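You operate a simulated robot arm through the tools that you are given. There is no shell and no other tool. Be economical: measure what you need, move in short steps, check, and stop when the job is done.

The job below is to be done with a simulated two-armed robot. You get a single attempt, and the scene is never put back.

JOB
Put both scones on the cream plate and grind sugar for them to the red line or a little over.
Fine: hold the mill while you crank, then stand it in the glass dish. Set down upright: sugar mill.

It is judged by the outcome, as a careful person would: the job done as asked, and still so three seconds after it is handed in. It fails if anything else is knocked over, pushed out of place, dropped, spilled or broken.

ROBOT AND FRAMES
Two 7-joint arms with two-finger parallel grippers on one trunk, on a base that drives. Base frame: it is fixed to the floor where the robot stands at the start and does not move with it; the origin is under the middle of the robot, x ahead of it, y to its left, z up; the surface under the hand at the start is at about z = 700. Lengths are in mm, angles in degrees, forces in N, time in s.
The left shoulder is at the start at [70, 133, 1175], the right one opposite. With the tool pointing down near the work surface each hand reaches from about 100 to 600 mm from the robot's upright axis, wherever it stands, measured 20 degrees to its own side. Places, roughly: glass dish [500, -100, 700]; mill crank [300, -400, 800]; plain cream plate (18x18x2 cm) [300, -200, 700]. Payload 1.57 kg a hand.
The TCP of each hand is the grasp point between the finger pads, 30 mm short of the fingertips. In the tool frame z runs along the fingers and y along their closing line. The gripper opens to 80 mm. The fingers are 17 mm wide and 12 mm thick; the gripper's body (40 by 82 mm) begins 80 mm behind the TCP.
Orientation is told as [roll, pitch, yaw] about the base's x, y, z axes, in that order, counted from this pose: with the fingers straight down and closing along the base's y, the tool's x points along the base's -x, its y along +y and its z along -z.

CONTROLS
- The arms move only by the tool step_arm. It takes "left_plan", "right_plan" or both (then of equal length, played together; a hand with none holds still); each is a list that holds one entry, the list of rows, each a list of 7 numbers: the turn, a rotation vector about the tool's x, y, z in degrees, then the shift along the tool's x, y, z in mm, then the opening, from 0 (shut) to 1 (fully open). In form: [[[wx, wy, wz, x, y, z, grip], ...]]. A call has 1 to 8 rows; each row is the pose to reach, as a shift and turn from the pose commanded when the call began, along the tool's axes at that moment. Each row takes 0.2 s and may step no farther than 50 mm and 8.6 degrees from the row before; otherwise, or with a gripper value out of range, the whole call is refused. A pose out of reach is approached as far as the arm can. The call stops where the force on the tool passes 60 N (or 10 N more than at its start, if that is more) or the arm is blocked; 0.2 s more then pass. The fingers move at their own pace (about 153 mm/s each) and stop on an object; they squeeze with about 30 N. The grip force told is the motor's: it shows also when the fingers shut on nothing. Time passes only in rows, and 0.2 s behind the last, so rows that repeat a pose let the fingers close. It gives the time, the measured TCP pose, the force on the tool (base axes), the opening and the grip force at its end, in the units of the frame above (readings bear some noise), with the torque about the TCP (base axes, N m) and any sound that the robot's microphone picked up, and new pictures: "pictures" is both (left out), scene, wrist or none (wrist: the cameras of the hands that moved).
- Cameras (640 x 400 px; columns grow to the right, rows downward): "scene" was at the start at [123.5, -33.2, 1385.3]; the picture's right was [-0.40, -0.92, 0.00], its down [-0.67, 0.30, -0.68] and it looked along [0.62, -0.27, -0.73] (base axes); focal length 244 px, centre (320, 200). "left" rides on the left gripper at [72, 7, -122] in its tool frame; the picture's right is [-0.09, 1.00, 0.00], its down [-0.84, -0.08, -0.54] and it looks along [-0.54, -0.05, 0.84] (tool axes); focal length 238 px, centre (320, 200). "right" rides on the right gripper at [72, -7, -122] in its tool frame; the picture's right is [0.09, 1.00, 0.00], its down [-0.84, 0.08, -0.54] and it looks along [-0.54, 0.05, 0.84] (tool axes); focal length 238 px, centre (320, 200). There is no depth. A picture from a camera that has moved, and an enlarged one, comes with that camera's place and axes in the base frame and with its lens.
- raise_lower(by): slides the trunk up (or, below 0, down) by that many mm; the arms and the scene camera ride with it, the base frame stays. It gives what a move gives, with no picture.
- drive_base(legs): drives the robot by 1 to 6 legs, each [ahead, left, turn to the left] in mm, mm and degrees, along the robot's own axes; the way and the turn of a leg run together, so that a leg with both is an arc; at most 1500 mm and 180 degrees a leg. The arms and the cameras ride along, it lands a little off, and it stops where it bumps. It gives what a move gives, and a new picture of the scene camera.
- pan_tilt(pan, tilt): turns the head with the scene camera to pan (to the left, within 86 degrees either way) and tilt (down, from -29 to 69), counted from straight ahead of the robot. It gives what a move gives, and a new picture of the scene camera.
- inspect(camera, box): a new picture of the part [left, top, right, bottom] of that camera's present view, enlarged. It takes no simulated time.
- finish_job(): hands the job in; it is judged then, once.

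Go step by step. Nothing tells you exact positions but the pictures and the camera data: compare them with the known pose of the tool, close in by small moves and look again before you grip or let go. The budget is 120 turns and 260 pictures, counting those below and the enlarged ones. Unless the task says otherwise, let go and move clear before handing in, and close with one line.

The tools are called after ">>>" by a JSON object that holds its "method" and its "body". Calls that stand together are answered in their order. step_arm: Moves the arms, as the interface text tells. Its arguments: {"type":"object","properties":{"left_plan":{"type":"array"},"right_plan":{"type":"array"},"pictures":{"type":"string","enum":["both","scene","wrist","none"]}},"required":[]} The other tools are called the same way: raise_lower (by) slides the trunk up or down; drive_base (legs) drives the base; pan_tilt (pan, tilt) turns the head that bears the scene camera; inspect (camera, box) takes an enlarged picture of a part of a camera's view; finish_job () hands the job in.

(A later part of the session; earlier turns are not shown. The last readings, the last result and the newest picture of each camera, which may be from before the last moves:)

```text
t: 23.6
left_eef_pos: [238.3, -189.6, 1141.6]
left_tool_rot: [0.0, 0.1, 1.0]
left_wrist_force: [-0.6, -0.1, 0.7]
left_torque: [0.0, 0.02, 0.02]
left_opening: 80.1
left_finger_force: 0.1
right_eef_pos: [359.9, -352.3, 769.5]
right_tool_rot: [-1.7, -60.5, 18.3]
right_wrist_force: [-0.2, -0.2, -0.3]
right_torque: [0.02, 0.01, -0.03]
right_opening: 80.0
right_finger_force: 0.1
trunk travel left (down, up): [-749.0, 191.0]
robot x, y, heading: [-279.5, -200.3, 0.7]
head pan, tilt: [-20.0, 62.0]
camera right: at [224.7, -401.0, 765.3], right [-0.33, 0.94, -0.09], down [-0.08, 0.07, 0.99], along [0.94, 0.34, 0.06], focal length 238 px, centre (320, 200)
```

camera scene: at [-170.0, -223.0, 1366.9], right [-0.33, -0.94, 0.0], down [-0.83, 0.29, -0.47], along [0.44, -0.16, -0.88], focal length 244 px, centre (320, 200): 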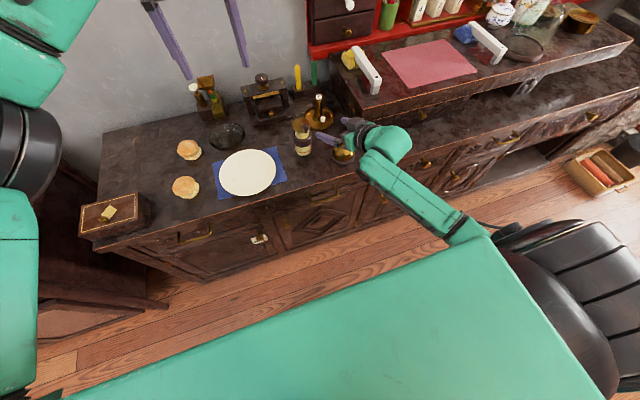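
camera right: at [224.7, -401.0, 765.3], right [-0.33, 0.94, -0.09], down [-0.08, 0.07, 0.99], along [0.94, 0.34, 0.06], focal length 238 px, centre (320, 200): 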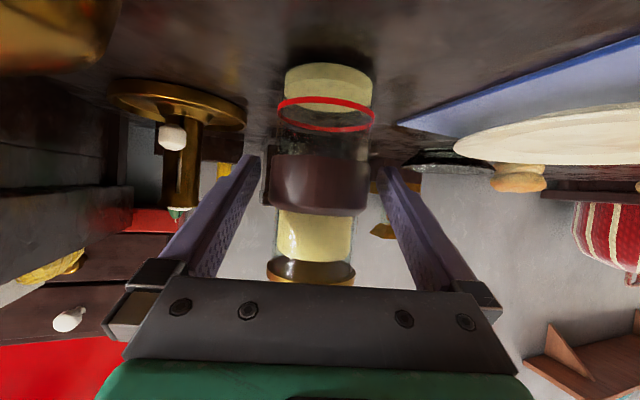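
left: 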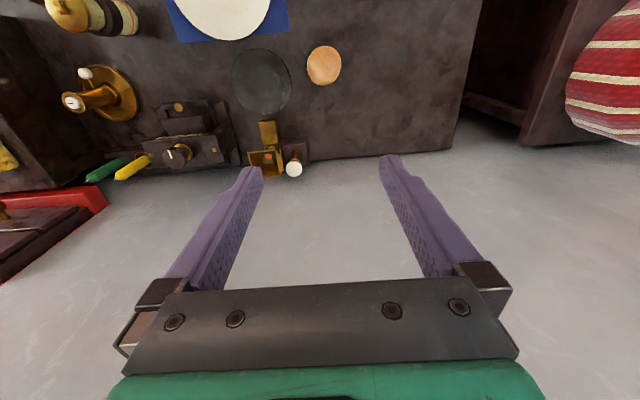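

Well placed; I'll close on the band, and bring the left hand above the knob.

>>> {"method": "step_arm", "body": {"right_plan": [[[0, 0, 0, 0, 0, 0, 0.8], [0, 0, 0, 0, 0, 0, 0.7], [0, 0, 0, 0, 0, 0, 0.5], [0, 0, 0, 0, 0, 0, 0.3], [0, 0, 0, 0, 0, 0, 0.3], [0, 0, 0, 0, 0, 0, 0.3], [0, 0, 0, 0, 0, 0, 0.3], [0, 0, 0, 0, 0, 0, 0.3]]], "left_plan": [[[0, 0, 0, -10, -20, 26, 1], [0, 0, 0, -21, -41, 52, 1], [0, 0, 0, -31, -62, 78, 1], [0, 0, 0, -42, -82, 105, 1], [0, 0, 0, -52, -103, 131, 0.7], [0, 0, 0, -62, -124, 157, 0.7], [0, 0, 0, -73, -145, 183, 0.7], [0, 0, 0, -83, -165, 210, 0.7]]]}}

```text
t: 25.4
left_eef_pos: [262.1, -273.2, 995.8]
left_tool_rot: [0.0, 0.1, 0.8]
left_wrist_force: [0.7, -0.3, -0.1]
left_torque: [-0.02, -0.04, 0.0]
left_opening: 56.1
left_finger_force: 0.0
left hand out of reach, approached as far as the arm can: row 4, 5, 6, 7, 8
right_eef_pos: [359.6, -352.7, 770.1]
right_tool_rot: [-1.6, -60.6, 18.1]
right_wrist_force: [2.1, 0.8, 2.0]
right_torque: [0.14, -0.1, -0.04]
right_opening: 58.6
right_finger_force: 30.2
trunk travel left (down, up): [-749.0, 191.0]
robot x, y, heading: [-280.7, -202.6, 0.5]
head pan, tilt: [-20.0, 62.0]
camera scene: at [-168.5, -223.5, 1366.7], right [-0.33, -0.94, 0.0], down [-0.83, 0.29, -0.47], along [0.44, -0.16, -0.88], focal length 244 px, centre (320, 200)
camera right: at [224.9, -401.1, 765.4], right [-0.33, 0.94, -0.09], down [-0.08, 0.07, 0.99], along [0.94, 0.34, 0.06], focal length 238 px, centre (320, 200)
camera left: at [188.3, -267.8, 1119.9], right [0.08, 1.0, 0.0], down [0.84, -0.06, 0.54], along [0.54, -0.04, -0.84], focal length 238 px, centre (320, 200)
```

scene: 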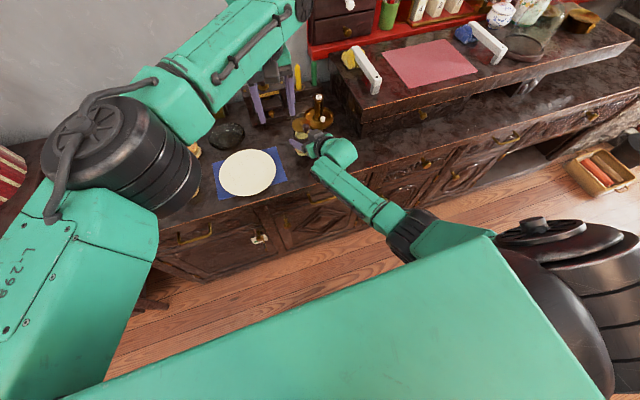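
right: 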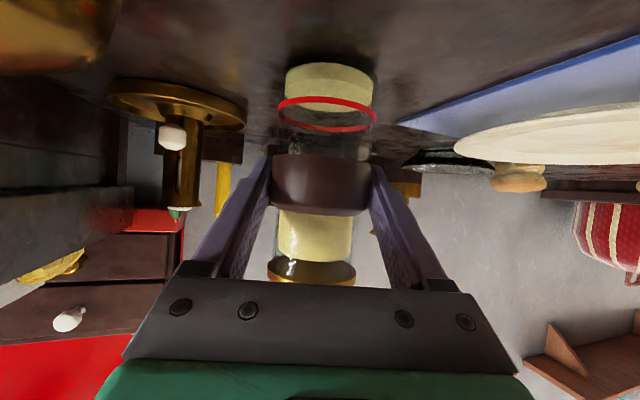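
left: 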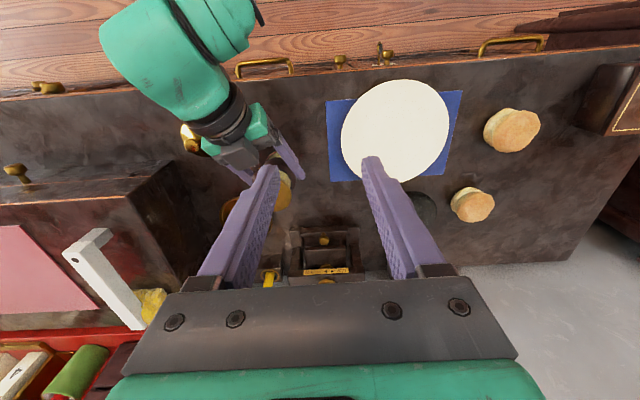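

The left hand can't reach that far, so I'll lift the mill with the right hand and crank it in the air nearer the robot, raising the left hand out of the way meanwhile.

>>> {"method": "step_arm", "body": {"right_plan": [[[0, 0, 0, 0, 0, 0, 0.3], [0, 0, 0, 0, 0, 0, 0.3], [0, 0, 0, 0, 0, 0, 0.3], [0, 0, 0, 0, 0, 0, 0.3], [0, 0, 0, 0, 0, 0, 0.3], [0, 0, 0, -9, 0, -5, 0.3], [0, 0, 0, -30, 0, -17, 0.3], [0, 0, 0, -52, -1, -30, 0.3]]], "left_plan": [[[0, 0, 0, 10, 20, -21, 0.7], [0, 0, 0, 20, 41, -42, 0.7], [0, 0, 0, 30, 62, -63, 0.7], [0, 0, 0, 40, 82, -85, 0.7], [0, 0, 0, 50, 103, -106, 0.7], [0, 0, 0, 60, 124, -127, 0.7], [0, 0, 0, 70, 145, -148, 0.7], [0, 0, 0, 81, 165, -170, 0.7]]]}}

```text
t: 27.2
left_eef_pos: [169.7, -113.8, 1160.7]
left_tool_rot: [0.0, 0.0, 0.9]
left_wrist_force: [-0.2, 0.3, 0.0]
left_torque: [-0.01, -0.01, 0.02]
left_opening: 55.9
left_finger_force: 0.0
right_eef_pos: [358.7, -350.4, 826.9]
right_tool_rot: [-1.9, -60.4, 18.4]
right_wrist_force: [0.1, 0.9, -2.6]
right_torque: [0.0, 0.03, -0.03]
right_opening: 58.6
right_finger_force: 29.6
trunk travel left (down, up): [-749.0, 191.0]
robot x, y, heading: [-280.8, -203.6, 0.5]
head pan, tilt: [-20.0, 62.0]
camera scene: at [-169.1, -222.3, 1366.7], right [-0.33, -0.94, 0.0], down [-0.83, 0.29, -0.47], along [0.44, -0.16, -0.88], focal length 244 px, centre (320, 200)
camera right: at [224.8, -399.6, 822.4], right [-0.33, 0.94, -0.1], down [-0.08, 0.07, 0.99], along [0.94, 0.34, 0.05], focal length 238 px, centre (320, 200)
camera left: at [96.1, -108.9, 1285.9], right [0.08, 1.0, 0.0], down [0.84, -0.06, 0.54], along [0.54, -0.04, -0.84], focal length 238 px, centre (320, 200)
```

scene: 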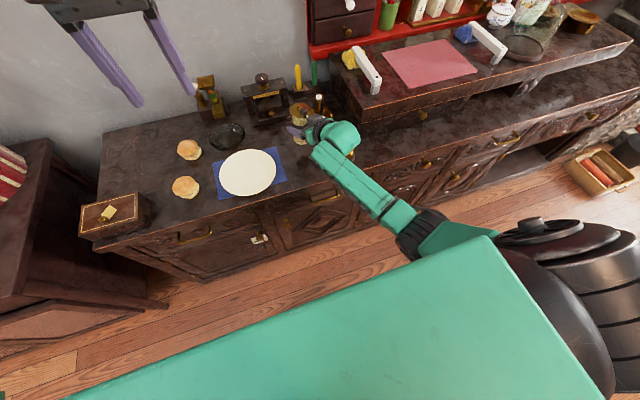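
right: 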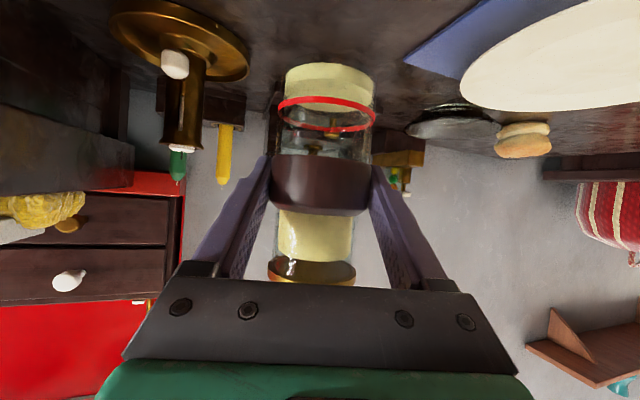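
left: 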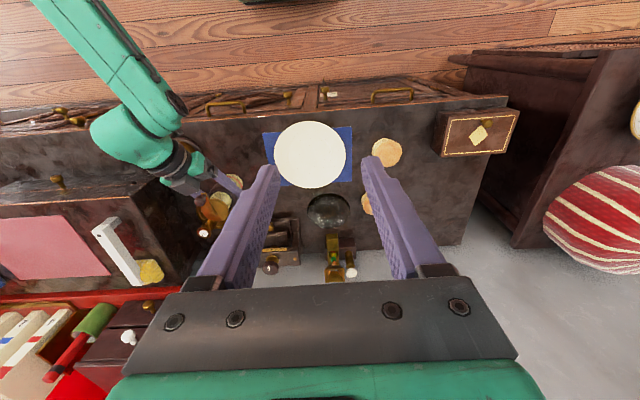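

The mill is held firmly and lifted. Now I'll bring it nearer the robot.

>>> {"method": "step_arm", "body": {"right_plan": [[[0, 0, 0, 5, 18, -17, 0.3], [0, 0, 0, 10, 36, -35, 0.3], [0, 0, 0, 15, 53, -52, 0.3], [0, 0, 0, 20, 71, -70, 0.3], [0, 0, 0, 25, 88, -87, 0.3], [0, 0, 0, 25, 88, -87, 0.3]]], "pictures": "wrist"}}

```text
t: 28.6
left_eef_pos: [171.1, -115.2, 1160.7]
left_tool_rot: [0.0, 0.2, 1.0]
left_wrist_force: [0.3, -1.2, 0.5]
left_torque: [0.01, -0.02, -0.01]
left_opening: 55.8
left_finger_force: 0.0
right_eef_pos: [250.4, -294.6, 844.9]
right_tool_rot: [-1.5, -60.4, 18.1]
right_wrist_force: [-0.9, 0.1, -3.2]
right_torque: [-0.03, 0.05, -0.02]
right_opening: 58.7
right_finger_force: 30.2
trunk travel left (down, up): [-749.0, 191.0]
robot x, y, heading: [-282.6, -196.8, 0.6]
head pan, tilt: [-20.0, 62.0]
camera right: at [116.0, -343.0, 841.2], right [-0.33, 0.94, -0.09], down [-0.08, 0.07, 0.99], along [0.94, 0.34, 0.05], focal length 238 px, centre (320, 200)
```

right: 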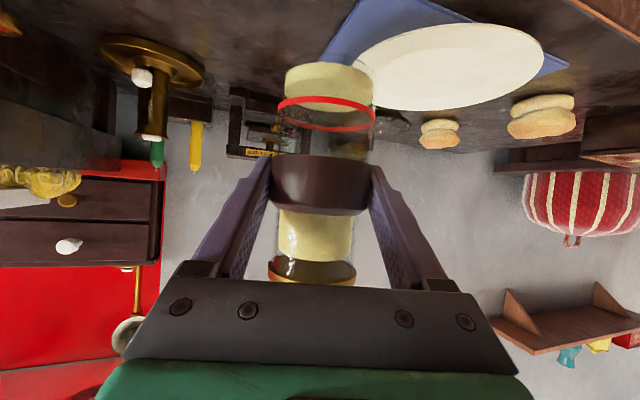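

Bring it a little further inward, yawing the right hand so its elbow stays out.

>>> {"method": "step_arm", "body": {"right_plan": [[[-4.3, 0, -2.5, 6, 16, -10, 0.3], [-8.7, -0.1, -5, 11, 32, -21, 0.3], [-13, -0.2, -7.4, 17, 48, -31, 0.3], [-17.4, -0.2, -9.9, 23, 64, -42, 0.3], [-21.7, -0.3, -12.4, 28, 80, -52, 0.3], [-21.7, -0.3, -12.4, 28, 80, -52, 0.3]]]}}

```text
t: 30.0
left_eef_pos: [170.5, -114.5, 1161.1]
left_tool_rot: [0.1, 0.1, 0.9]
left_wrist_force: [0.5, 0.4, 0.4]
left_torque: [0.0, 0.0, 0.0]
left_opening: 56.1
left_finger_force: 0.1
right_eef_pos: [171.0, -233.3, 846.4]
right_tool_rot: [-1.8, -60.2, 43.3]
right_wrist_force: [0.2, -0.1, -3.7]
right_torque: [0.0, 0.03, -0.01]
right_opening: 58.5
right_finger_force: 30.3
trunk travel left (down, up): [-749.0, 191.0]
robot x, y, heading: [-280.6, -199.1, 0.3]
head pan, tilt: [-20.0, 62.0]
camera scene: at [-167.9, -222.9, 1366.6], right [-0.33, -0.94, 0.0], down [-0.83, 0.29, -0.47], along [0.44, -0.16, -0.88], focal length 244 px, centre (320, 200)
camera right: at [68.8, -334.3, 843.6], right [-0.7, 0.71, -0.1], down [-0.1, 0.03, 0.99], along [0.71, 0.7, 0.05], focal length 238 px, centre (320, 200)
```

scene: 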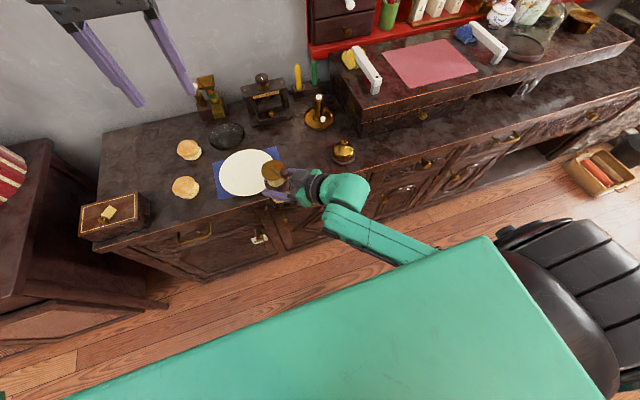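
right: 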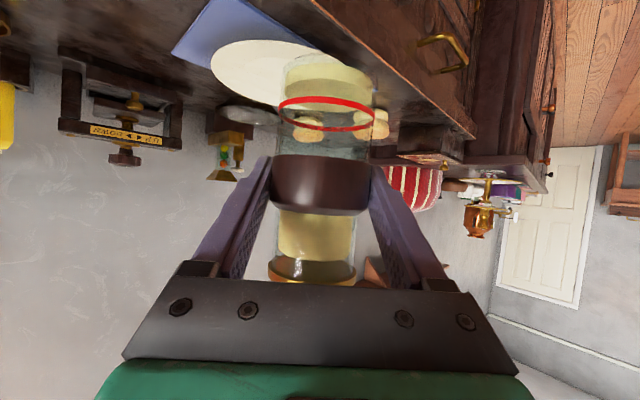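

>>> {"method": "inspect", "body": {"camera": "scene", "box": [230, 140, 330, 220]}}

>>> {"method": "inspect", "body": {"camera": "left", "box": [0, 0, 640, 400]}}

>>> {"method": "inspect", "body": {"camera": "right", "box": [260, 40, 400, 160]}}

```text
5.00 times, centred on (280, 180) of scene
camera zoom: at [-167.9, -222.9, 1366.6], right [-0.33, -0.94, 0.0], down [-0.83, 0.29, -0.47], along [0.44, -0.16, -0.88], focal length 1220 px, centre (520, 300)
```

zoom: 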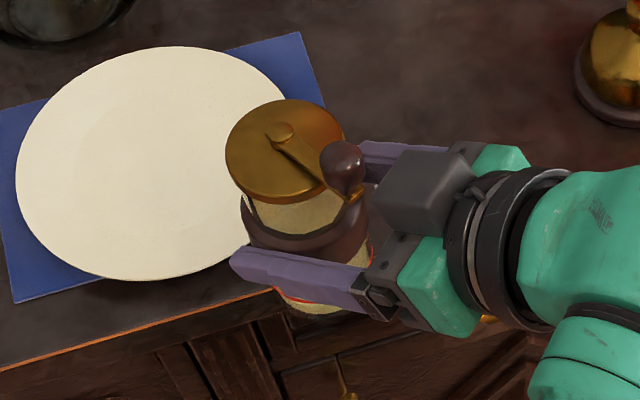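

```text
1.00 times, centred on (320, 200) of left (not enlarged: the box is as wide or as high as the picture)
camera zoom: at [97.5, -109.7, 1285.3], right [0.08, 1.0, 0.0], down [0.84, -0.06, 0.54], along [0.54, -0.04, -0.84], focal length 238 px, centre (320, 200)
```

zoom: 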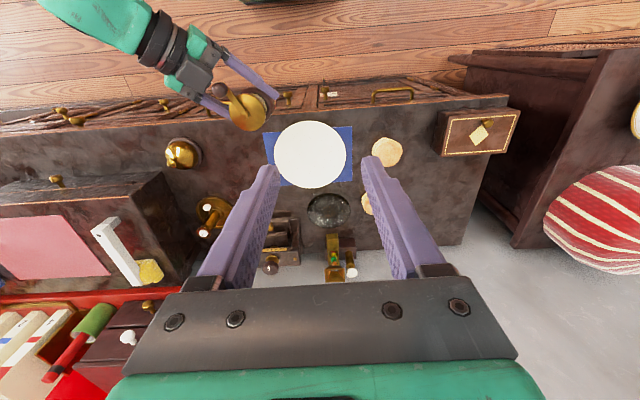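

```text
3.33 times, centred on (330, 100) of right
camera zoom: at [68.8, -334.3, 843.6], right [-0.7, 0.71, -0.1], down [-0.1, 0.03, 0.99], along [0.71, 0.7, 0.05], focal length 794 px, centre (287, 533)
```

zoom: 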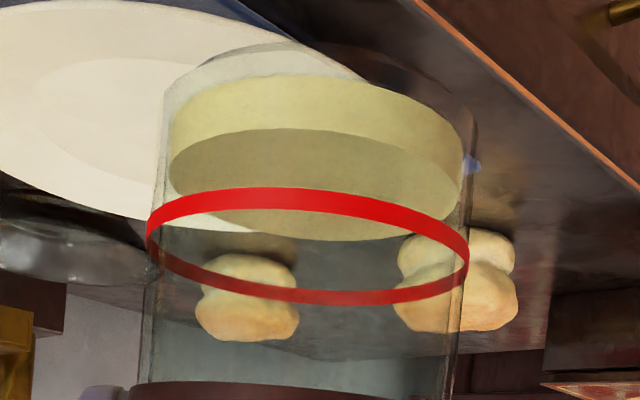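

The knob is near (139, -252, 923) with the crank axis near (171, -233). Sugar fills under half the height to the line. I'll bring the left hand over the knob.

>>> {"method": "step_arm", "body": {"left_plan": [[[0, 0, 0, 6, -27, 32, 0.45], [0, 0, 0, 13, -55, 64, 0.45], [0, 0, 0, 19, -82, 96, 0.45], [0, 0, 0, 26, -110, 128, 0.45], [0, 0, 0, 33, -137, 161, 0.45], [0, 0, 0, 33, -137, 161, 0.45]]]}}

```text
t: 31.4
left_eef_pos: [139.6, -254.3, 999.1]
left_tool_rot: [0.0, 0.1, 0.9]
left_wrist_force: [0.2, 0.5, -0.2]
left_torque: [-0.01, 0.02, 0.0]
left_opening: 36.0
left_finger_force: 0.1
right_eef_pos: [171.5, -232.8, 846.7]
right_tool_rot: [-1.9, -60.3, 43.4]
right_wrist_force: [0.2, 0.6, -3.8]
right_torque: [-0.01, 0.02, -0.01]
right_opening: 58.6
right_finger_force: 29.9
trunk travel left (down, up): [-749.0, 191.0]
robot x, y, heading: [-279.7, -202.9, 0.5]
head pan, tilt: [-20.0, 62.0]
camera scene: at [-168.1, -222.4, 1366.7], right [-0.33, -0.94, 0.0], down [-0.83, 0.29, -0.47], along [0.44, -0.16, -0.88], focal length 244 px, centre (320, 200)
camera left: at [66.0, -249.2, 1123.6], right [0.08, 1.0, 0.0], down [0.84, -0.06, 0.54], along [0.54, -0.04, -0.84], focal length 238 px, centre (320, 200)
```

scene: 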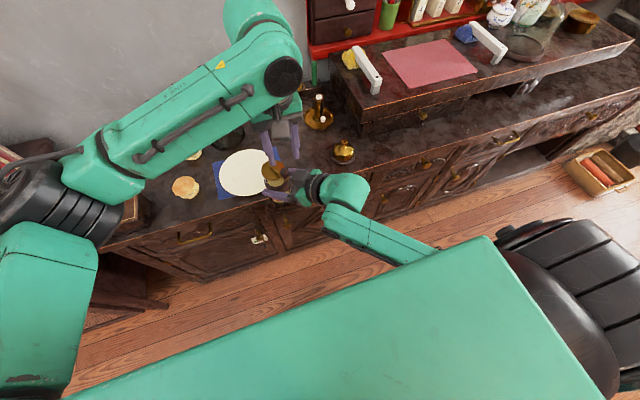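
left: 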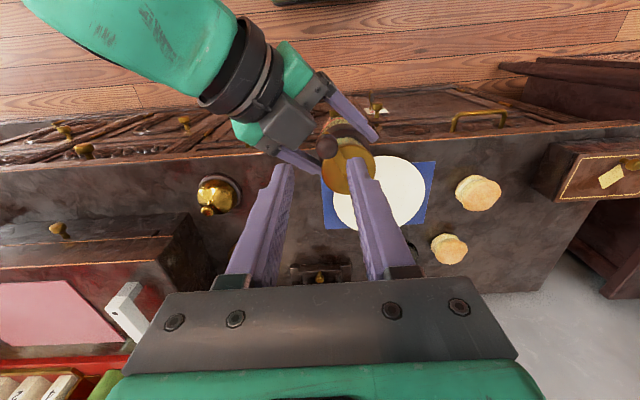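

Knob lies at about (139, -251), nearly under the TCP. Descend 54 mm, then close on it.

>>> {"method": "step_arm", "body": {"left_plan": [[[0, 0, 0, 0, 3, 30, 0.45], [0, 0, 0, 0, 3, 54, 0.45], [0, 0, 0, 0, 3, 54, 0.45], [0, 0, 0, 0, 3, 54, 0.25], [0, 0, 0, 0, 3, 54, 0.1], [0, 0, 0, 0, 3, 54, 0], [0, 0, 0, 0, 3, 54, 0]]]}}

>>> {"method": "inspect", "body": {"camera": "scene", "box": [230, 120, 350, 220]}}

```text
t: 33.0
left_eef_pos: [141.0, -246.7, 946.9]
left_tool_rot: [0.4, 0.0, 1.2]
left_wrist_force: [12.6, 13.7, 16.5]
left_torque: [0.09, -0.9, 0.19]
left_opening: 17.3
left_finger_force: 30.1
right_eef_pos: [171.6, -234.6, 846.2]
right_tool_rot: [-2.0, -60.2, 43.4]
right_wrist_force: [-12.9, -14.1, -19.8]
right_torque: [1.42, -0.85, 0.04]
right_opening: 58.9
right_finger_force: 29.9
trunk travel left (down, up): [-749.0, 191.0]
robot x, y, heading: [-279.8, -198.5, 0.5]
head pan, tilt: [-20.0, 62.0]
camera scene: at [-168.0, -223.1, 1366.6], right [-0.33, -0.94, 0.0], down [-0.83, 0.29, -0.47], along [0.44, -0.16, -0.88], focal length 244 px, centre (320, 200)
camera left: at [68.0, -244.1, 1070.7], right [0.07, 1.0, 0.01], down [0.84, -0.06, 0.54], along [0.54, -0.03, -0.84], focal length 238 px, centre (320, 200)
```

scene: 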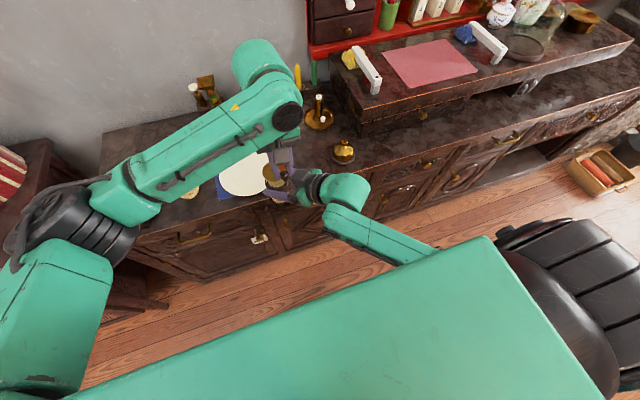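
left: 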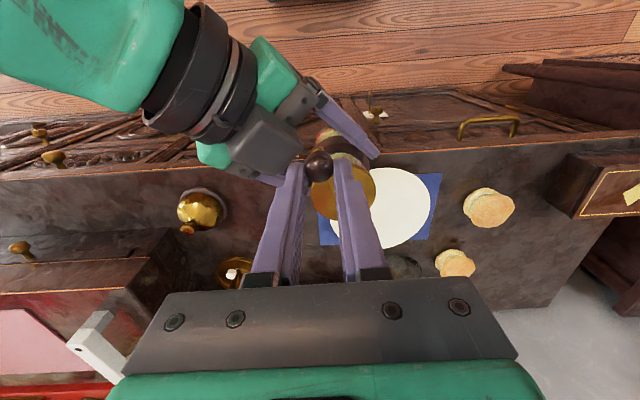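

```text
4.00 times, centred on (290, 170) of scene
camera zoom: at [-168.0, -223.1, 1366.6], right [-0.33, -0.94, 0.0], down [-0.83, 0.29, -0.47], along [0.44, -0.16, -0.88], focal length 976 px, centre (440, 320)
```

zoom: 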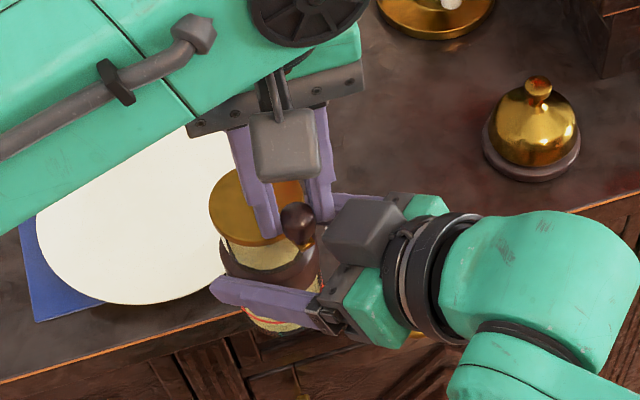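

The knob sits at the near edge of the finger pads and there's downward push. I'll open, shift 6 mm toward the robot and 4 mm up, and regrip.

>>> {"method": "step_arm", "body": {"left_plan": [[[0, 0, 0, 0, 0, 0, 0.4], [0, 0, 0, 0, 0, -4, 0.4], [0, 0, 0, 6, 1, -4, 0.4], [0, 0, 0, 6, 1, -4, 0.4], [0, 0, 0, 6, 1, -4, 0.2], [0, 0, 0, 6, 1, -4, 0], [0, 0, 0, 6, 1, -4, 0]]], "pictures": "wrist"}}

>>> {"method": "inspect", "body": {"camera": "left", "box": [240, 100, 420, 220]}}

```text
t: 34.1
left_eef_pos: [138.9, -244.4, 948.6]
left_tool_rot: [0.6, -0.4, 2.0]
left_wrist_force: [4.5, 1.5, 0.4]
left_torque: [-0.26, 0.32, 0.32]
left_opening: 17.5
left_finger_force: 29.8
right_eef_pos: [172.0, -231.7, 849.5]
right_tool_rot: [-2.0, -60.9, 43.6]
right_wrist_force: [-5.2, -1.8, -2.1]
right_torque: [0.37, -0.69, -0.36]
right_opening: 58.5
right_finger_force: 29.7
trunk travel left (down, up): [-749.0, 191.0]
robot x, y, heading: [-277.8, -201.5, 0.7]
head pan, tilt: [-20.0, 62.0]
stopped in row 5 (left hand): the force on the tool passed its limit at 61 N (the readings are from after the stop); the commanded pose is now the measured one
camera left: at [65.0, -242.6, 1073.6], right [0.06, 1.0, 0.01], down [0.83, -0.05, 0.55], along [0.55, -0.02, -0.84], focal length 238 px, centre (320, 200)
```

left: 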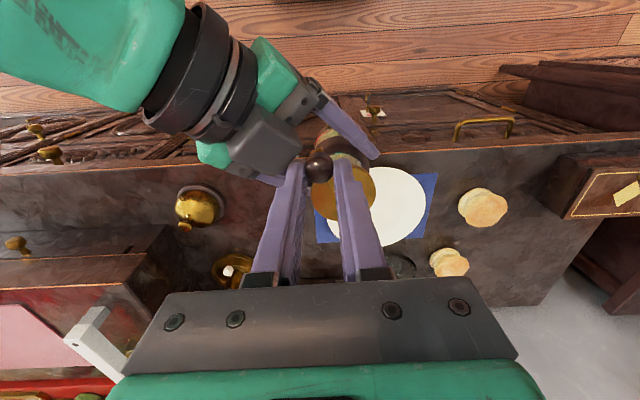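

```text
3.33 times, centred on (330, 160) of left
camera zoom: at [65.0, -242.6, 1073.6], right [0.06, 1.0, 0.01], down [0.83, -0.05, 0.55], along [0.55, -0.02, -0.84], focal length 794 px, centre (287, 333)
```

zoom: 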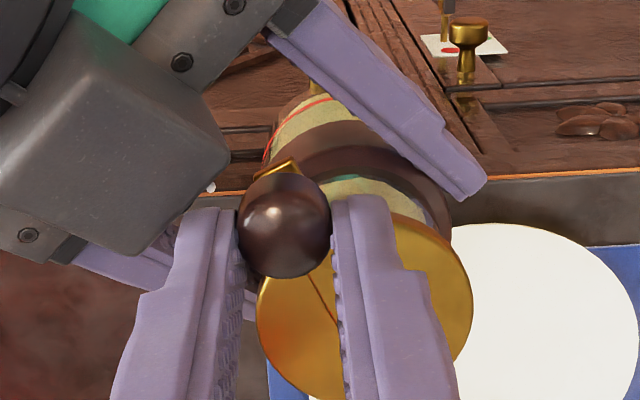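

The finger is stopped by the block on the right gripper, so the knob is at its worst angle. I'll swing the crank clockwise a bit with this edge grip, then regrip properly.

>>> {"method": "step_arm", "body": {"left_plan": [[[0, 0, 0, 1, 8, 0, 0], [0, 0, 0, 2, 16, 0, 0], [0, 0, 0, 2, 24, 0, 0], [0, 0, 0, 2, 31, 0, 0]]], "pictures": "wrist"}}

>>> {"method": "inspect", "body": {"camera": "left", "box": [240, 100, 420, 220]}}

```text
t: 35.1
left_eef_pos: [135.9, -214.7, 949.6]
left_tool_rot: [0.5, -0.5, 1.8]
left_wrist_force: [-0.5, -7.1, 2.9]
left_torque: [-0.42, -0.02, -0.23]
left_opening: 18.0
left_finger_force: 29.5
right_eef_pos: [171.0, -230.9, 852.4]
right_tool_rot: [-1.9, -60.9, 43.8]
right_wrist_force: [1.2, 6.9, -7.7]
right_torque: [-0.35, 0.05, 0.01]
right_opening: 58.4
right_finger_force: 29.6
trunk travel left (down, up): [-749.0, 191.0]
robot x, y, heading: [-280.3, -198.4, 0.7]
head pan, tilt: [-20.0, 62.0]
camera left: at [61.0, -211.7, 1073.4], right [0.06, 1.0, 0.01], down [0.83, -0.05, 0.55], along [0.55, -0.02, -0.84], focal length 238 px, centre (320, 200)
```

left: 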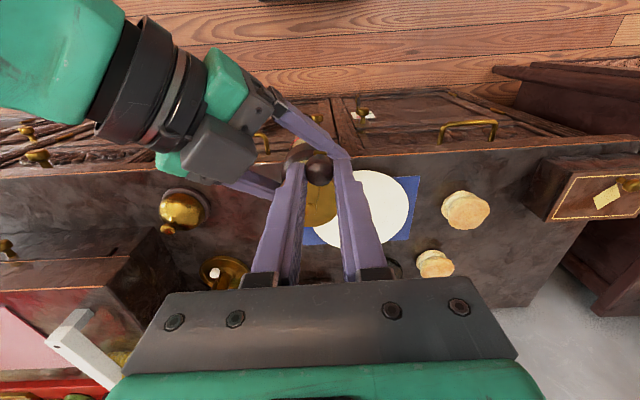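

```text
3.33 times, centred on (330, 160) of left
camera zoom: at [61.0, -211.7, 1073.4], right [0.06, 1.0, 0.01], down [0.83, -0.05, 0.55], along [0.55, -0.02, -0.84], focal length 794 px, centre (287, 333)
```

zoom: 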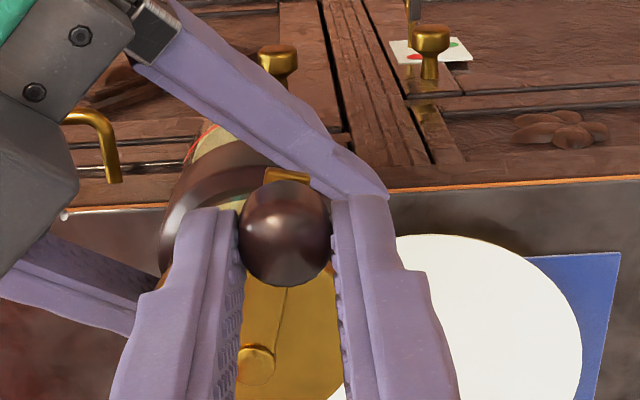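

The crank swings. I'll check the mill in the right hand's view and the level before regripping.

>>> {"method": "inspect", "body": {"camera": "right", "box": [0, 0, 640, 400]}}

>>> {"method": "inspect", "body": {"camera": "scene", "box": [230, 120, 350, 220]}}

```text
1.00 times, centred on (320, 200) of right (not enlarged: the box is as wide or as high as the picture)
camera zoom: at [69.2, -332.4, 845.7], right [-0.7, 0.71, -0.1], down [-0.11, 0.02, 0.99], along [0.71, 0.7, 0.06], focal length 238 px, centre (320, 200)
```

zoom: 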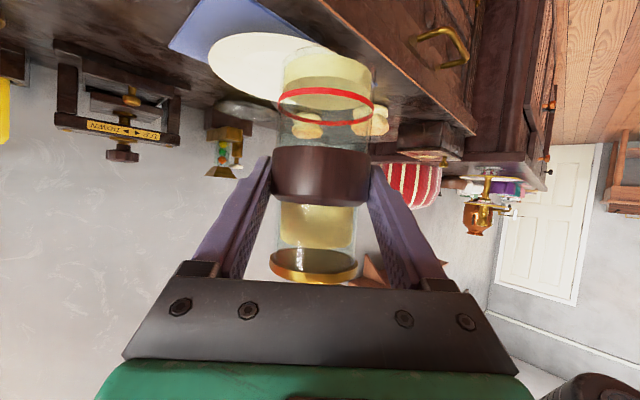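

```text
4.00 times, centred on (290, 170) of scene
camera zoom: at [-168.0, -222.8, 1366.7], right [-0.33, -0.94, 0.0], down [-0.83, 0.29, -0.47], along [0.44, -0.16, -0.88], focal length 976 px, centre (440, 320)
```

zoom: 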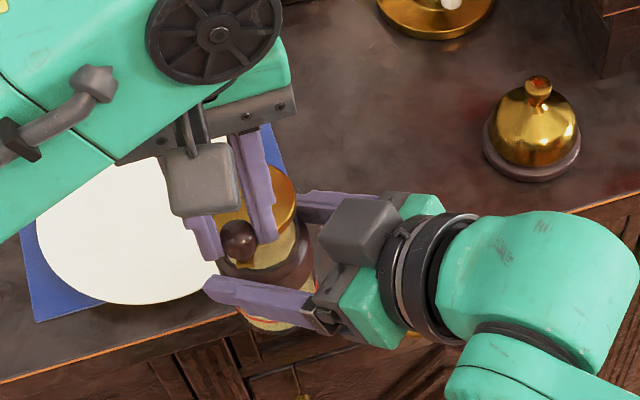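

The mill pivots slightly in the grip when cranked in the air. Better: stand it back on the counter within reach of both hands. First release the knob and raise the left hand.

>>> {"method": "step_arm", "body": {"left_plan": [[[0, 0, 0, 0, 0, 0, 0.4], [0, 0, 0, 0, 0, 0, 0.4], [0, 0, 0, 0, 0, -40, 0.4], [0, 0, 0, 0, 0, -85, 0.4], [0, 0, 0, 0, 20, -120, 0.4], [0, 0, 0, 0, 20, -120, 0.4]]], "right_plan": [[[0, 0, 0, 0, 0, 0, 0.3], [0, 0, 0, 0, 0, 0, 0.3], [0, 0, 0, 0, 0, 0, 0.3], [0, 0, 0, 0, 0, 0, 0.3], [4.3, 0.1, 2.5, 0, 0, 0, 0.3], [8.7, 0.1, 5, 0, 0, 0, 0.3]]], "pictures": "none"}}

>>> {"method": "drive_base", "body": {"legs": [[175, -115, 0]]}}

>>> {"method": "inspect", "body": {"camera": "right", "box": [0, 0, 640, 400]}}

```text
t: 36.5
left_eef_pos: [137.9, -194.7, 1070.1]
left_tool_rot: [0.5, -0.5, 1.9]
left_wrist_force: [-0.1, -0.4, -0.7]
left_torque: [0.0, -0.01, 0.01]
left_opening: 32.1
left_finger_force: 0.1
right_eef_pos: [171.6, -231.4, 850.7]
right_tool_rot: [-1.8, -61.0, 33.4]
right_wrist_force: [0.4, -0.1, -3.5]
right_torque: [-0.02, 0.03, -0.01]
right_opening: 58.5
right_finger_force: 29.6
trunk travel left (down, up): [-749.0, 191.0]
robot x, y, heading: [-281.5, -200.6, 0.7]
head pan, tilt: [-20.0, 62.0]
```

```text
t: 38.1
left_eef_pos: [309.2, -304.4, 1068.3]
left_tool_rot: [0.6, -0.5, 2.2]
left_wrist_force: [-0.2, 1.1, -0.1]
left_torque: [-0.01, 0.02, 0.0]
left_opening: 32.1
left_finger_force: 0.1
right_eef_pos: [341.8, -340.9, 850.8]
right_tool_rot: [-1.8, -61.0, 33.9]
right_wrist_force: [0.0, 0.2, -3.9]
right_torque: [-0.03, 0.04, -0.04]
right_opening: 58.5
right_finger_force: 30.2
trunk travel left (down, up): [-749.0, 191.0]
robot x, y, heading: [-105.5, -312.8, 1.1]
head pan, tilt: [-20.0, 62.0]
camera scene: at [3.6, -333.6, 1366.7], right [-0.33, -0.95, 0.0], down [-0.83, 0.29, -0.47], along [0.44, -0.15, -0.88], focal length 244 px, centre (320, 200)
```

scene: 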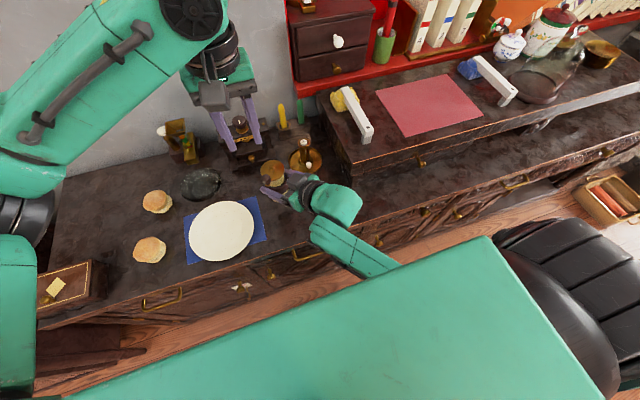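

```text
1.00 times, centred on (320, 200) of right (not enlarged: the box is as wide or as high as the picture)
camera zoom: at [225.6, -423.2, 845.8], right [-0.57, 0.82, -0.1], down [-0.11, 0.04, 0.99], along [0.82, 0.58, 0.06], focal length 238 px, centre (320, 200)
```

zoom: 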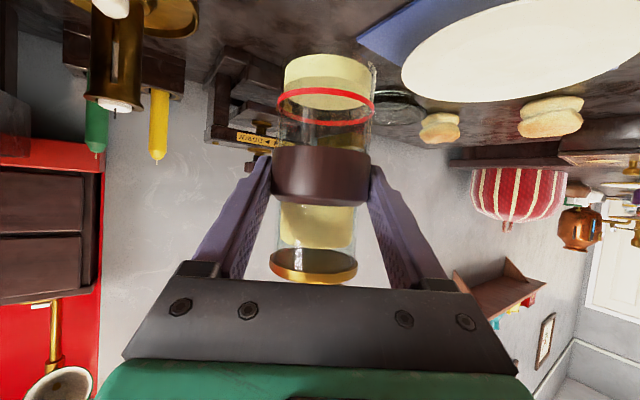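

The mill hangs over its old clear spot, near (342, -343). I'll lower it onto the counter.

>>> {"method": "step_arm", "body": {"right_plan": [[[0, 0, 0, 18, 0, 10, 0.3], [0, 0, 0, 35, 0, 20, 0.3], [0, 0, 0, 52, 1, 29, 0.3], [0, 0, 0, 62, 1, 34, 0.3], [0, 0, 0, 66, 1, 37, 0.3], [0, 0, 0, 69, 1, 38, 0.3], [0, 0, 0, 71, 1, 39, 0.3], [0, 0, 0, 71, 1, 39, 0.3]]]}}

>>> {"method": "inspect", "body": {"camera": "scene", "box": [220, 130, 340, 230]}}

```text
t: 40.0
left_eef_pos: [307.7, -304.8, 1069.7]
left_tool_rot: [0.5, -0.6, 2.2]
left_wrist_force: [0.1, 0.6, -0.3]
left_torque: [0.02, 0.04, 0.0]
left_opening: 31.7
left_finger_force: 0.0
right_eef_pos: [344.8, -342.2, 775.5]
right_tool_rot: [-2.1, -61.6, 34.0]
right_wrist_force: [5.8, -2.1, 20.6]
right_torque: [-0.06, 0.07, 0.03]
right_opening: 58.3
right_finger_force: 30.0
trunk travel left (down, up): [-749.0, 191.0]
robot x, y, heading: [-105.8, -313.5, 1.1]
head pan, tilt: [-20.0, 62.0]
camera scene: at [1.9, -334.4, 1367.2], right [-0.33, -0.95, 0.0], down [-0.83, 0.29, -0.47], along [0.45, -0.15, -0.88], focal length 244 px, centre (320, 200)
camera right: at [227.5, -423.9, 768.0], right [-0.57, 0.82, -0.1], down [-0.12, 0.04, 0.99], along [0.81, 0.57, 0.08], focal length 238 px, centre (320, 200)
```

scene: 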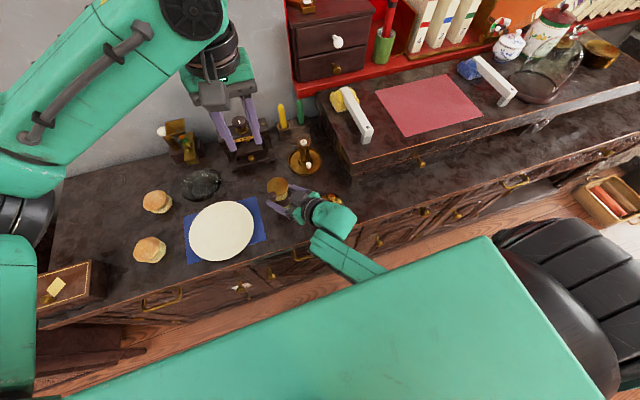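
right: 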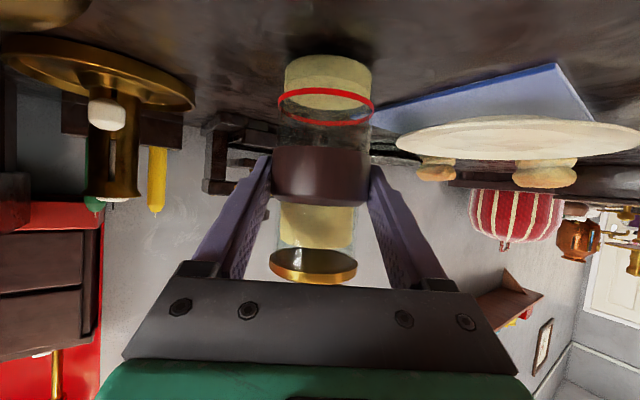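

```text
4.00 times, centred on (280, 180) of scene
camera zoom: at [1.9, -334.4, 1367.2], right [-0.33, -0.95, 0.0], down [-0.83, 0.29, -0.47], along [0.45, -0.15, -0.88], focal length 976 px, centre (480, 280)
```

zoom: 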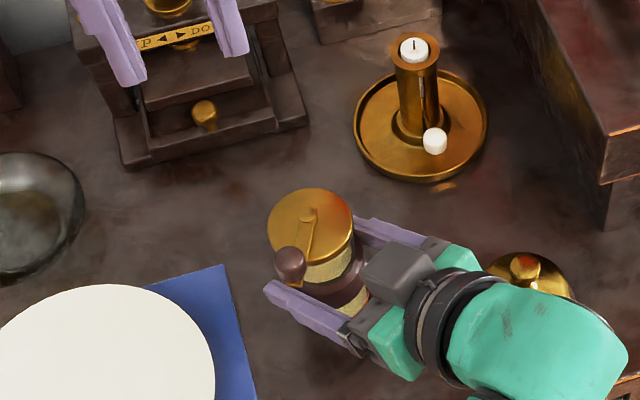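

It's touching, slightly tilted. I'll ease up, open so it stands flat, then re-look.

>>> {"method": "step_arm", "body": {"right_plan": [[[0, 0, 0, -3, 0, -2, 0.3], [0, 0, 0, -3, 0, -2, 0.76], [0, 0, 0, -3, 0, -2, 0.8], [0, 0, 0, -3, 0, -2, 1], [0, 0, 0, -3, 0, -2, 1]]], "pictures": "wrist"}}

```text
t: 41.1
left_eef_pos: [310.1, -305.9, 1069.6]
left_tool_rot: [0.5, -0.5, 2.3]
left_wrist_force: [-0.7, -0.1, -0.2]
left_torque: [-0.01, 0.0, -0.01]
left_opening: 31.9
left_finger_force: 0.1
right_eef_pos: [342.1, -340.8, 774.4]
right_tool_rot: [-1.8, -61.1, 33.8]
right_wrist_force: [-0.2, 0.3, 1.2]
right_torque: [0.04, 0.0, 0.0]
right_opening: 80.1
right_finger_force: 0.1
trunk travel left (down, up): [-749.0, 191.0]
robot x, y, heading: [-110.8, -309.8, 0.9]
head pan, tilt: [-20.0, 62.0]
camera right: at [225.2, -424.1, 768.7], right [-0.57, 0.82, -0.09], down [-0.11, 0.04, 0.99], along [0.82, 0.58, 0.06], focal length 238 px, centre (320, 200)
```

right: 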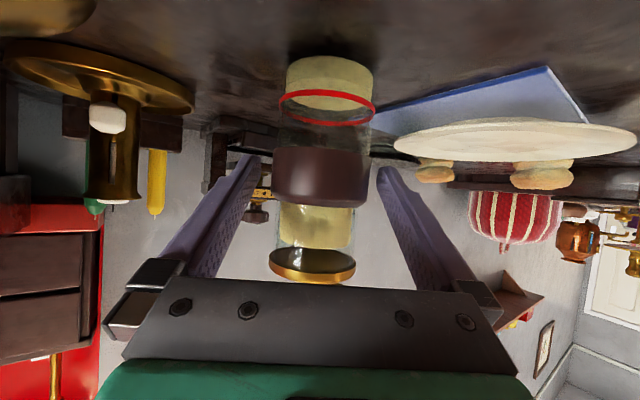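

>>> {"method": "step_arm", "body": {"right_plan": [[[0, 0, 0, 4, 1, 3, 1], [0, 0, 0, 4, 1, 3, 0.8], [0, 0, 0, 4, 1, 3, 0.6], [0, 0, 0, 4, 1, 3, 0.3], [0, 0, 0, 4, 1, 3, 0.3], [0, 0, 0, 4, 1, 3, 0.3]]], "pictures": "none"}}

>>> {"method": "inspect", "body": {"camera": "scene", "box": [240, 150, 320, 220]}}

>>> {"method": "inspect", "body": {"camera": "left", "box": [220, 60, 420, 200]}}

```text
t: 42.5
left_eef_pos: [309.7, -305.2, 1069.3]
left_tool_rot: [0.5, -0.5, 2.2]
left_wrist_force: [0.2, 0.8, -0.9]
left_torque: [0.0, 0.0, -0.03]
left_opening: 32.2
left_finger_force: 0.0
right_eef_pos: [341.8, -340.6, 769.2]
right_tool_rot: [-1.7, -61.0, 33.7]
right_wrist_force: [1.8, -1.3, 0.9]
right_torque: [0.0, 0.03, -0.05]
right_opening: 58.2
right_finger_force: 30.1
trunk travel left (down, up): [-749.0, 191.0]
robot x, y, heading: [-104.5, -315.3, 0.9]
head pan, tilt: [-20.0, 62.0]
```

```text
5.71 times, centred on (280, 185) of scene
camera zoom: at [4.0, -334.3, 1366.7], right [-0.33, -0.95, 0.0], down [-0.83, 0.29, -0.47], along [0.44, -0.15, -0.88], focal length 1394 px, centre (549, 286)
```

zoom: 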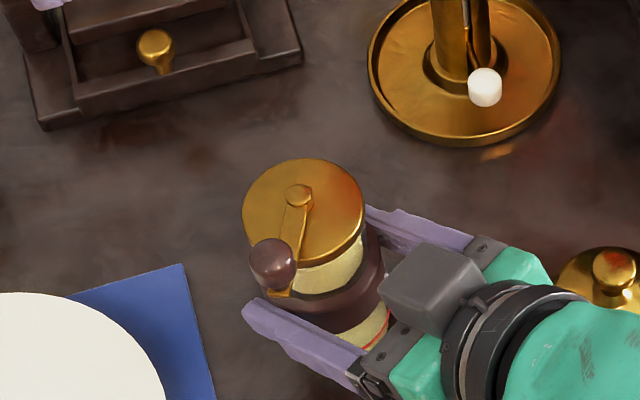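

```text
2.86 times, centred on (320, 130) of left
camera zoom: at [235.1, -302.5, 1193.2], right [0.05, 1.0, 0.01], down [0.83, -0.05, 0.55], along [0.55, -0.02, -0.84], focal length 681 px, centre (320, 400)
```

zoom: 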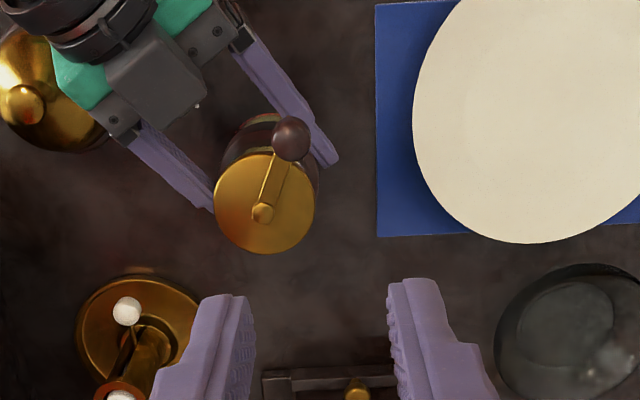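

Pivot at about (349, -334), knob at about (312, -316). Lower the left hand over the knob and look before closing.

>>> {"method": "step_arm", "body": {"left_plan": [[[0, 0, 1, 0, -6, 45, 0.45], [0, 0, 2, 0, -12, 90, 0.45], [0, 0, 2.2, 0, -12, 135, 0.45], [0, 0, 2.2, 0, -12, 170, 0.45], [0, 0, 2.2, 0, -12, 196, 0.45], [0, 0, 2.2, 0, -12, 196, 0.45]]], "pictures": "none"}}

>>> {"method": "inspect", "body": {"camera": "left", "box": [240, 80, 420, 200]}}

>>> {"method": "inspect", "body": {"camera": "scene", "box": [230, 130, 340, 220]}}

```text
t: 44.0
left_eef_pos: [311.4, -316.0, 873.6]
left_tool_rot: [0.5, -0.5, 0.0]
left_wrist_force: [-0.1, 0.7, -0.9]
left_torque: [0.0, -0.02, -0.01]
left_opening: 35.7
left_finger_force: 0.1
right_eef_pos: [340.9, -340.0, 769.5]
right_tool_rot: [-1.7, -61.0, 33.7]
right_wrist_force: [-0.1, -0.2, 1.0]
right_torque: [0.05, 0.1, 0.02]
right_opening: 58.9
right_finger_force: 29.6
trunk travel left (down, up): [-749.0, 191.0]
robot x, y, heading: [-109.0, -312.8, 1.0]
head pan, tilt: [-20.0, 62.0]
```

```text
3.33 times, centred on (330, 140) of left
camera zoom: at [237.2, -311.9, 997.6], right [0.09, 1.0, 0.01], down [0.83, -0.08, 0.55], along [0.55, -0.04, -0.84], focal length 794 px, centre (287, 400)
```

zoom: 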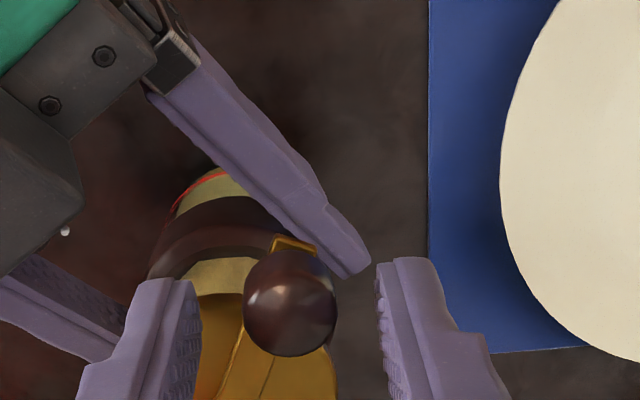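

```text
4.44 times, centred on (285, 175) of scene
camera zoom: at [3.6, -334.2, 1366.7], right [-0.33, -0.95, 0.0], down [-0.83, 0.29, -0.47], along [0.44, -0.15, -0.88], focal length 1084 px, centre (476, 311)
```

zoom: 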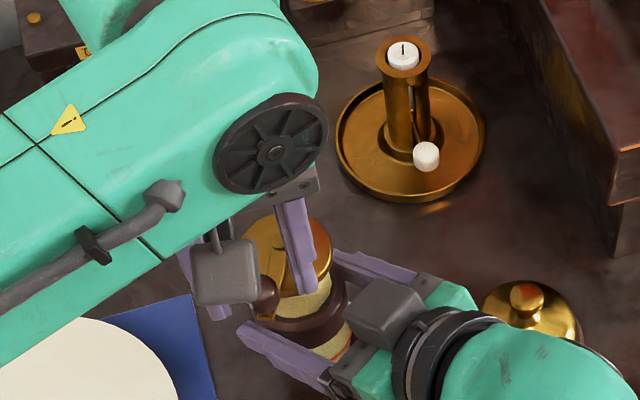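

Well aligned. Close on the knob and start a first quarter turn clockwise.

>>> {"method": "step_arm", "body": {"left_plan": [[[0, 0, 0, 1, 0, 0, 0.25], [0, 0, 0, 1, 0, 0, 0.1], [0, 0, 0, 1, 0, 0, 0], [0, 0, 0, 1, 0, 0, 0]]], "pictures": "none"}}

>>> {"method": "inspect", "body": {"camera": "left", "box": [240, 80, 420, 200]}}

```text
t: 45.0
left_eef_pos: [310.9, -315.5, 874.3]
left_tool_rot: [0.4, -0.4, 0.0]
left_wrist_force: [3.4, -1.2, 0.4]
left_torque: [-0.47, -0.26, 0.03]
left_opening: 17.7
left_finger_force: 30.2
right_eef_pos: [342.3, -340.0, 768.7]
right_tool_rot: [-1.5, -61.0, 33.8]
right_wrist_force: [-3.9, -0.3, 2.2]
right_torque: [0.35, -0.03, 0.05]
right_opening: 58.6
right_finger_force: 29.9
trunk travel left (down, up): [-749.0, 191.0]
robot x, y, heading: [-106.2, -314.2, 1.0]
head pan, tilt: [-20.0, 62.0]
```

```text
3.33 times, centred on (330, 140) of left
camera zoom: at [236.1, -311.3, 997.6], right [0.09, 1.0, 0.01], down [0.83, -0.08, 0.55], along [0.55, -0.04, -0.84], focal length 794 px, centre (287, 400)
```

zoom: 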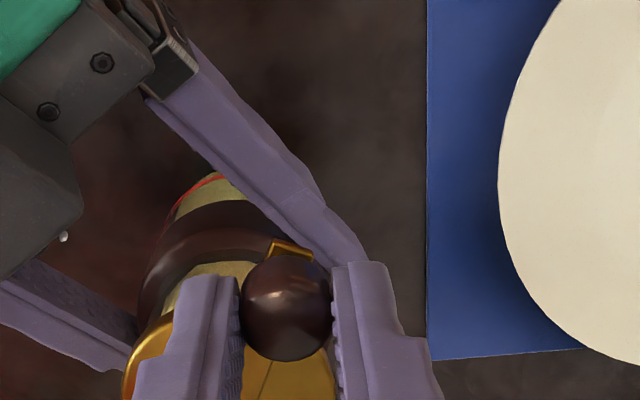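

>>> {"method": "step_arm", "body": {"left_plan": [[[0, 0, 0, -9.2, 12.3, 0, 0], [0, 0, 0, -22.5, 20.2, 0, 0], [0, 0, 0, -37.7, 22.4, 0, 0], [0, 0, 0, -52.7, 18.6, 0, 0]]], "pictures": "none"}}

>>> {"method": "inspect", "body": {"camera": "left", "box": [240, 80, 420, 200]}}

>>> {"method": "inspect", "body": {"camera": "right", "box": [260, 30, 400, 160]}}

```text
t: 46.0
left_eef_pos: [363.2, -293.0, 873.4]
left_tool_rot: [1.0, -0.5, 0.3]
left_wrist_force: [-0.8, 15.9, 8.6]
left_torque: [0.33, 0.4, -0.24]
left_opening: 17.2
left_finger_force: 30.0
right_eef_pos: [341.0, -342.9, 768.4]
right_tool_rot: [-1.8, -61.0, 33.7]
right_wrist_force: [2.0, -13.4, 0.4]
right_torque: [1.18, -0.02, -0.22]
right_opening: 58.5
right_finger_force: 30.3
trunk travel left (down, up): [-749.0, 191.0]
robot x, y, heading: [-109.7, -315.4, 1.1]
head pan, tilt: [-20.0, 62.0]
```

```text
3.33 times, centred on (330, 140) of left
camera zoom: at [288.6, -289.2, 997.2], right [0.09, 1.0, 0.02], down [0.83, -0.08, 0.55], along [0.55, -0.03, -0.84], focal length 794 px, centre (287, 400)
```

zoom: 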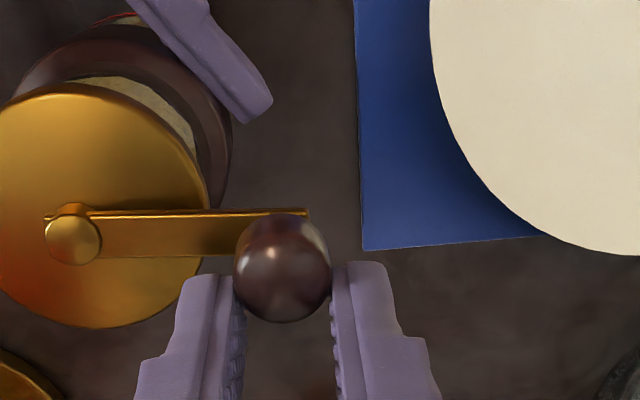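

```text
3.08 times, centred on (330, 95) of right
camera zoom: at [224.5, -424.1, 763.0], right [-0.57, 0.82, -0.1], down [-0.11, 0.04, 0.99], along [0.82, 0.57, 0.06], focal length 733 px, centre (289, 523)
```

zoom: 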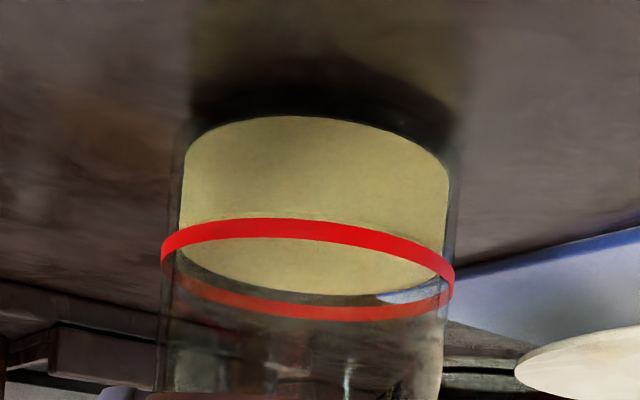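

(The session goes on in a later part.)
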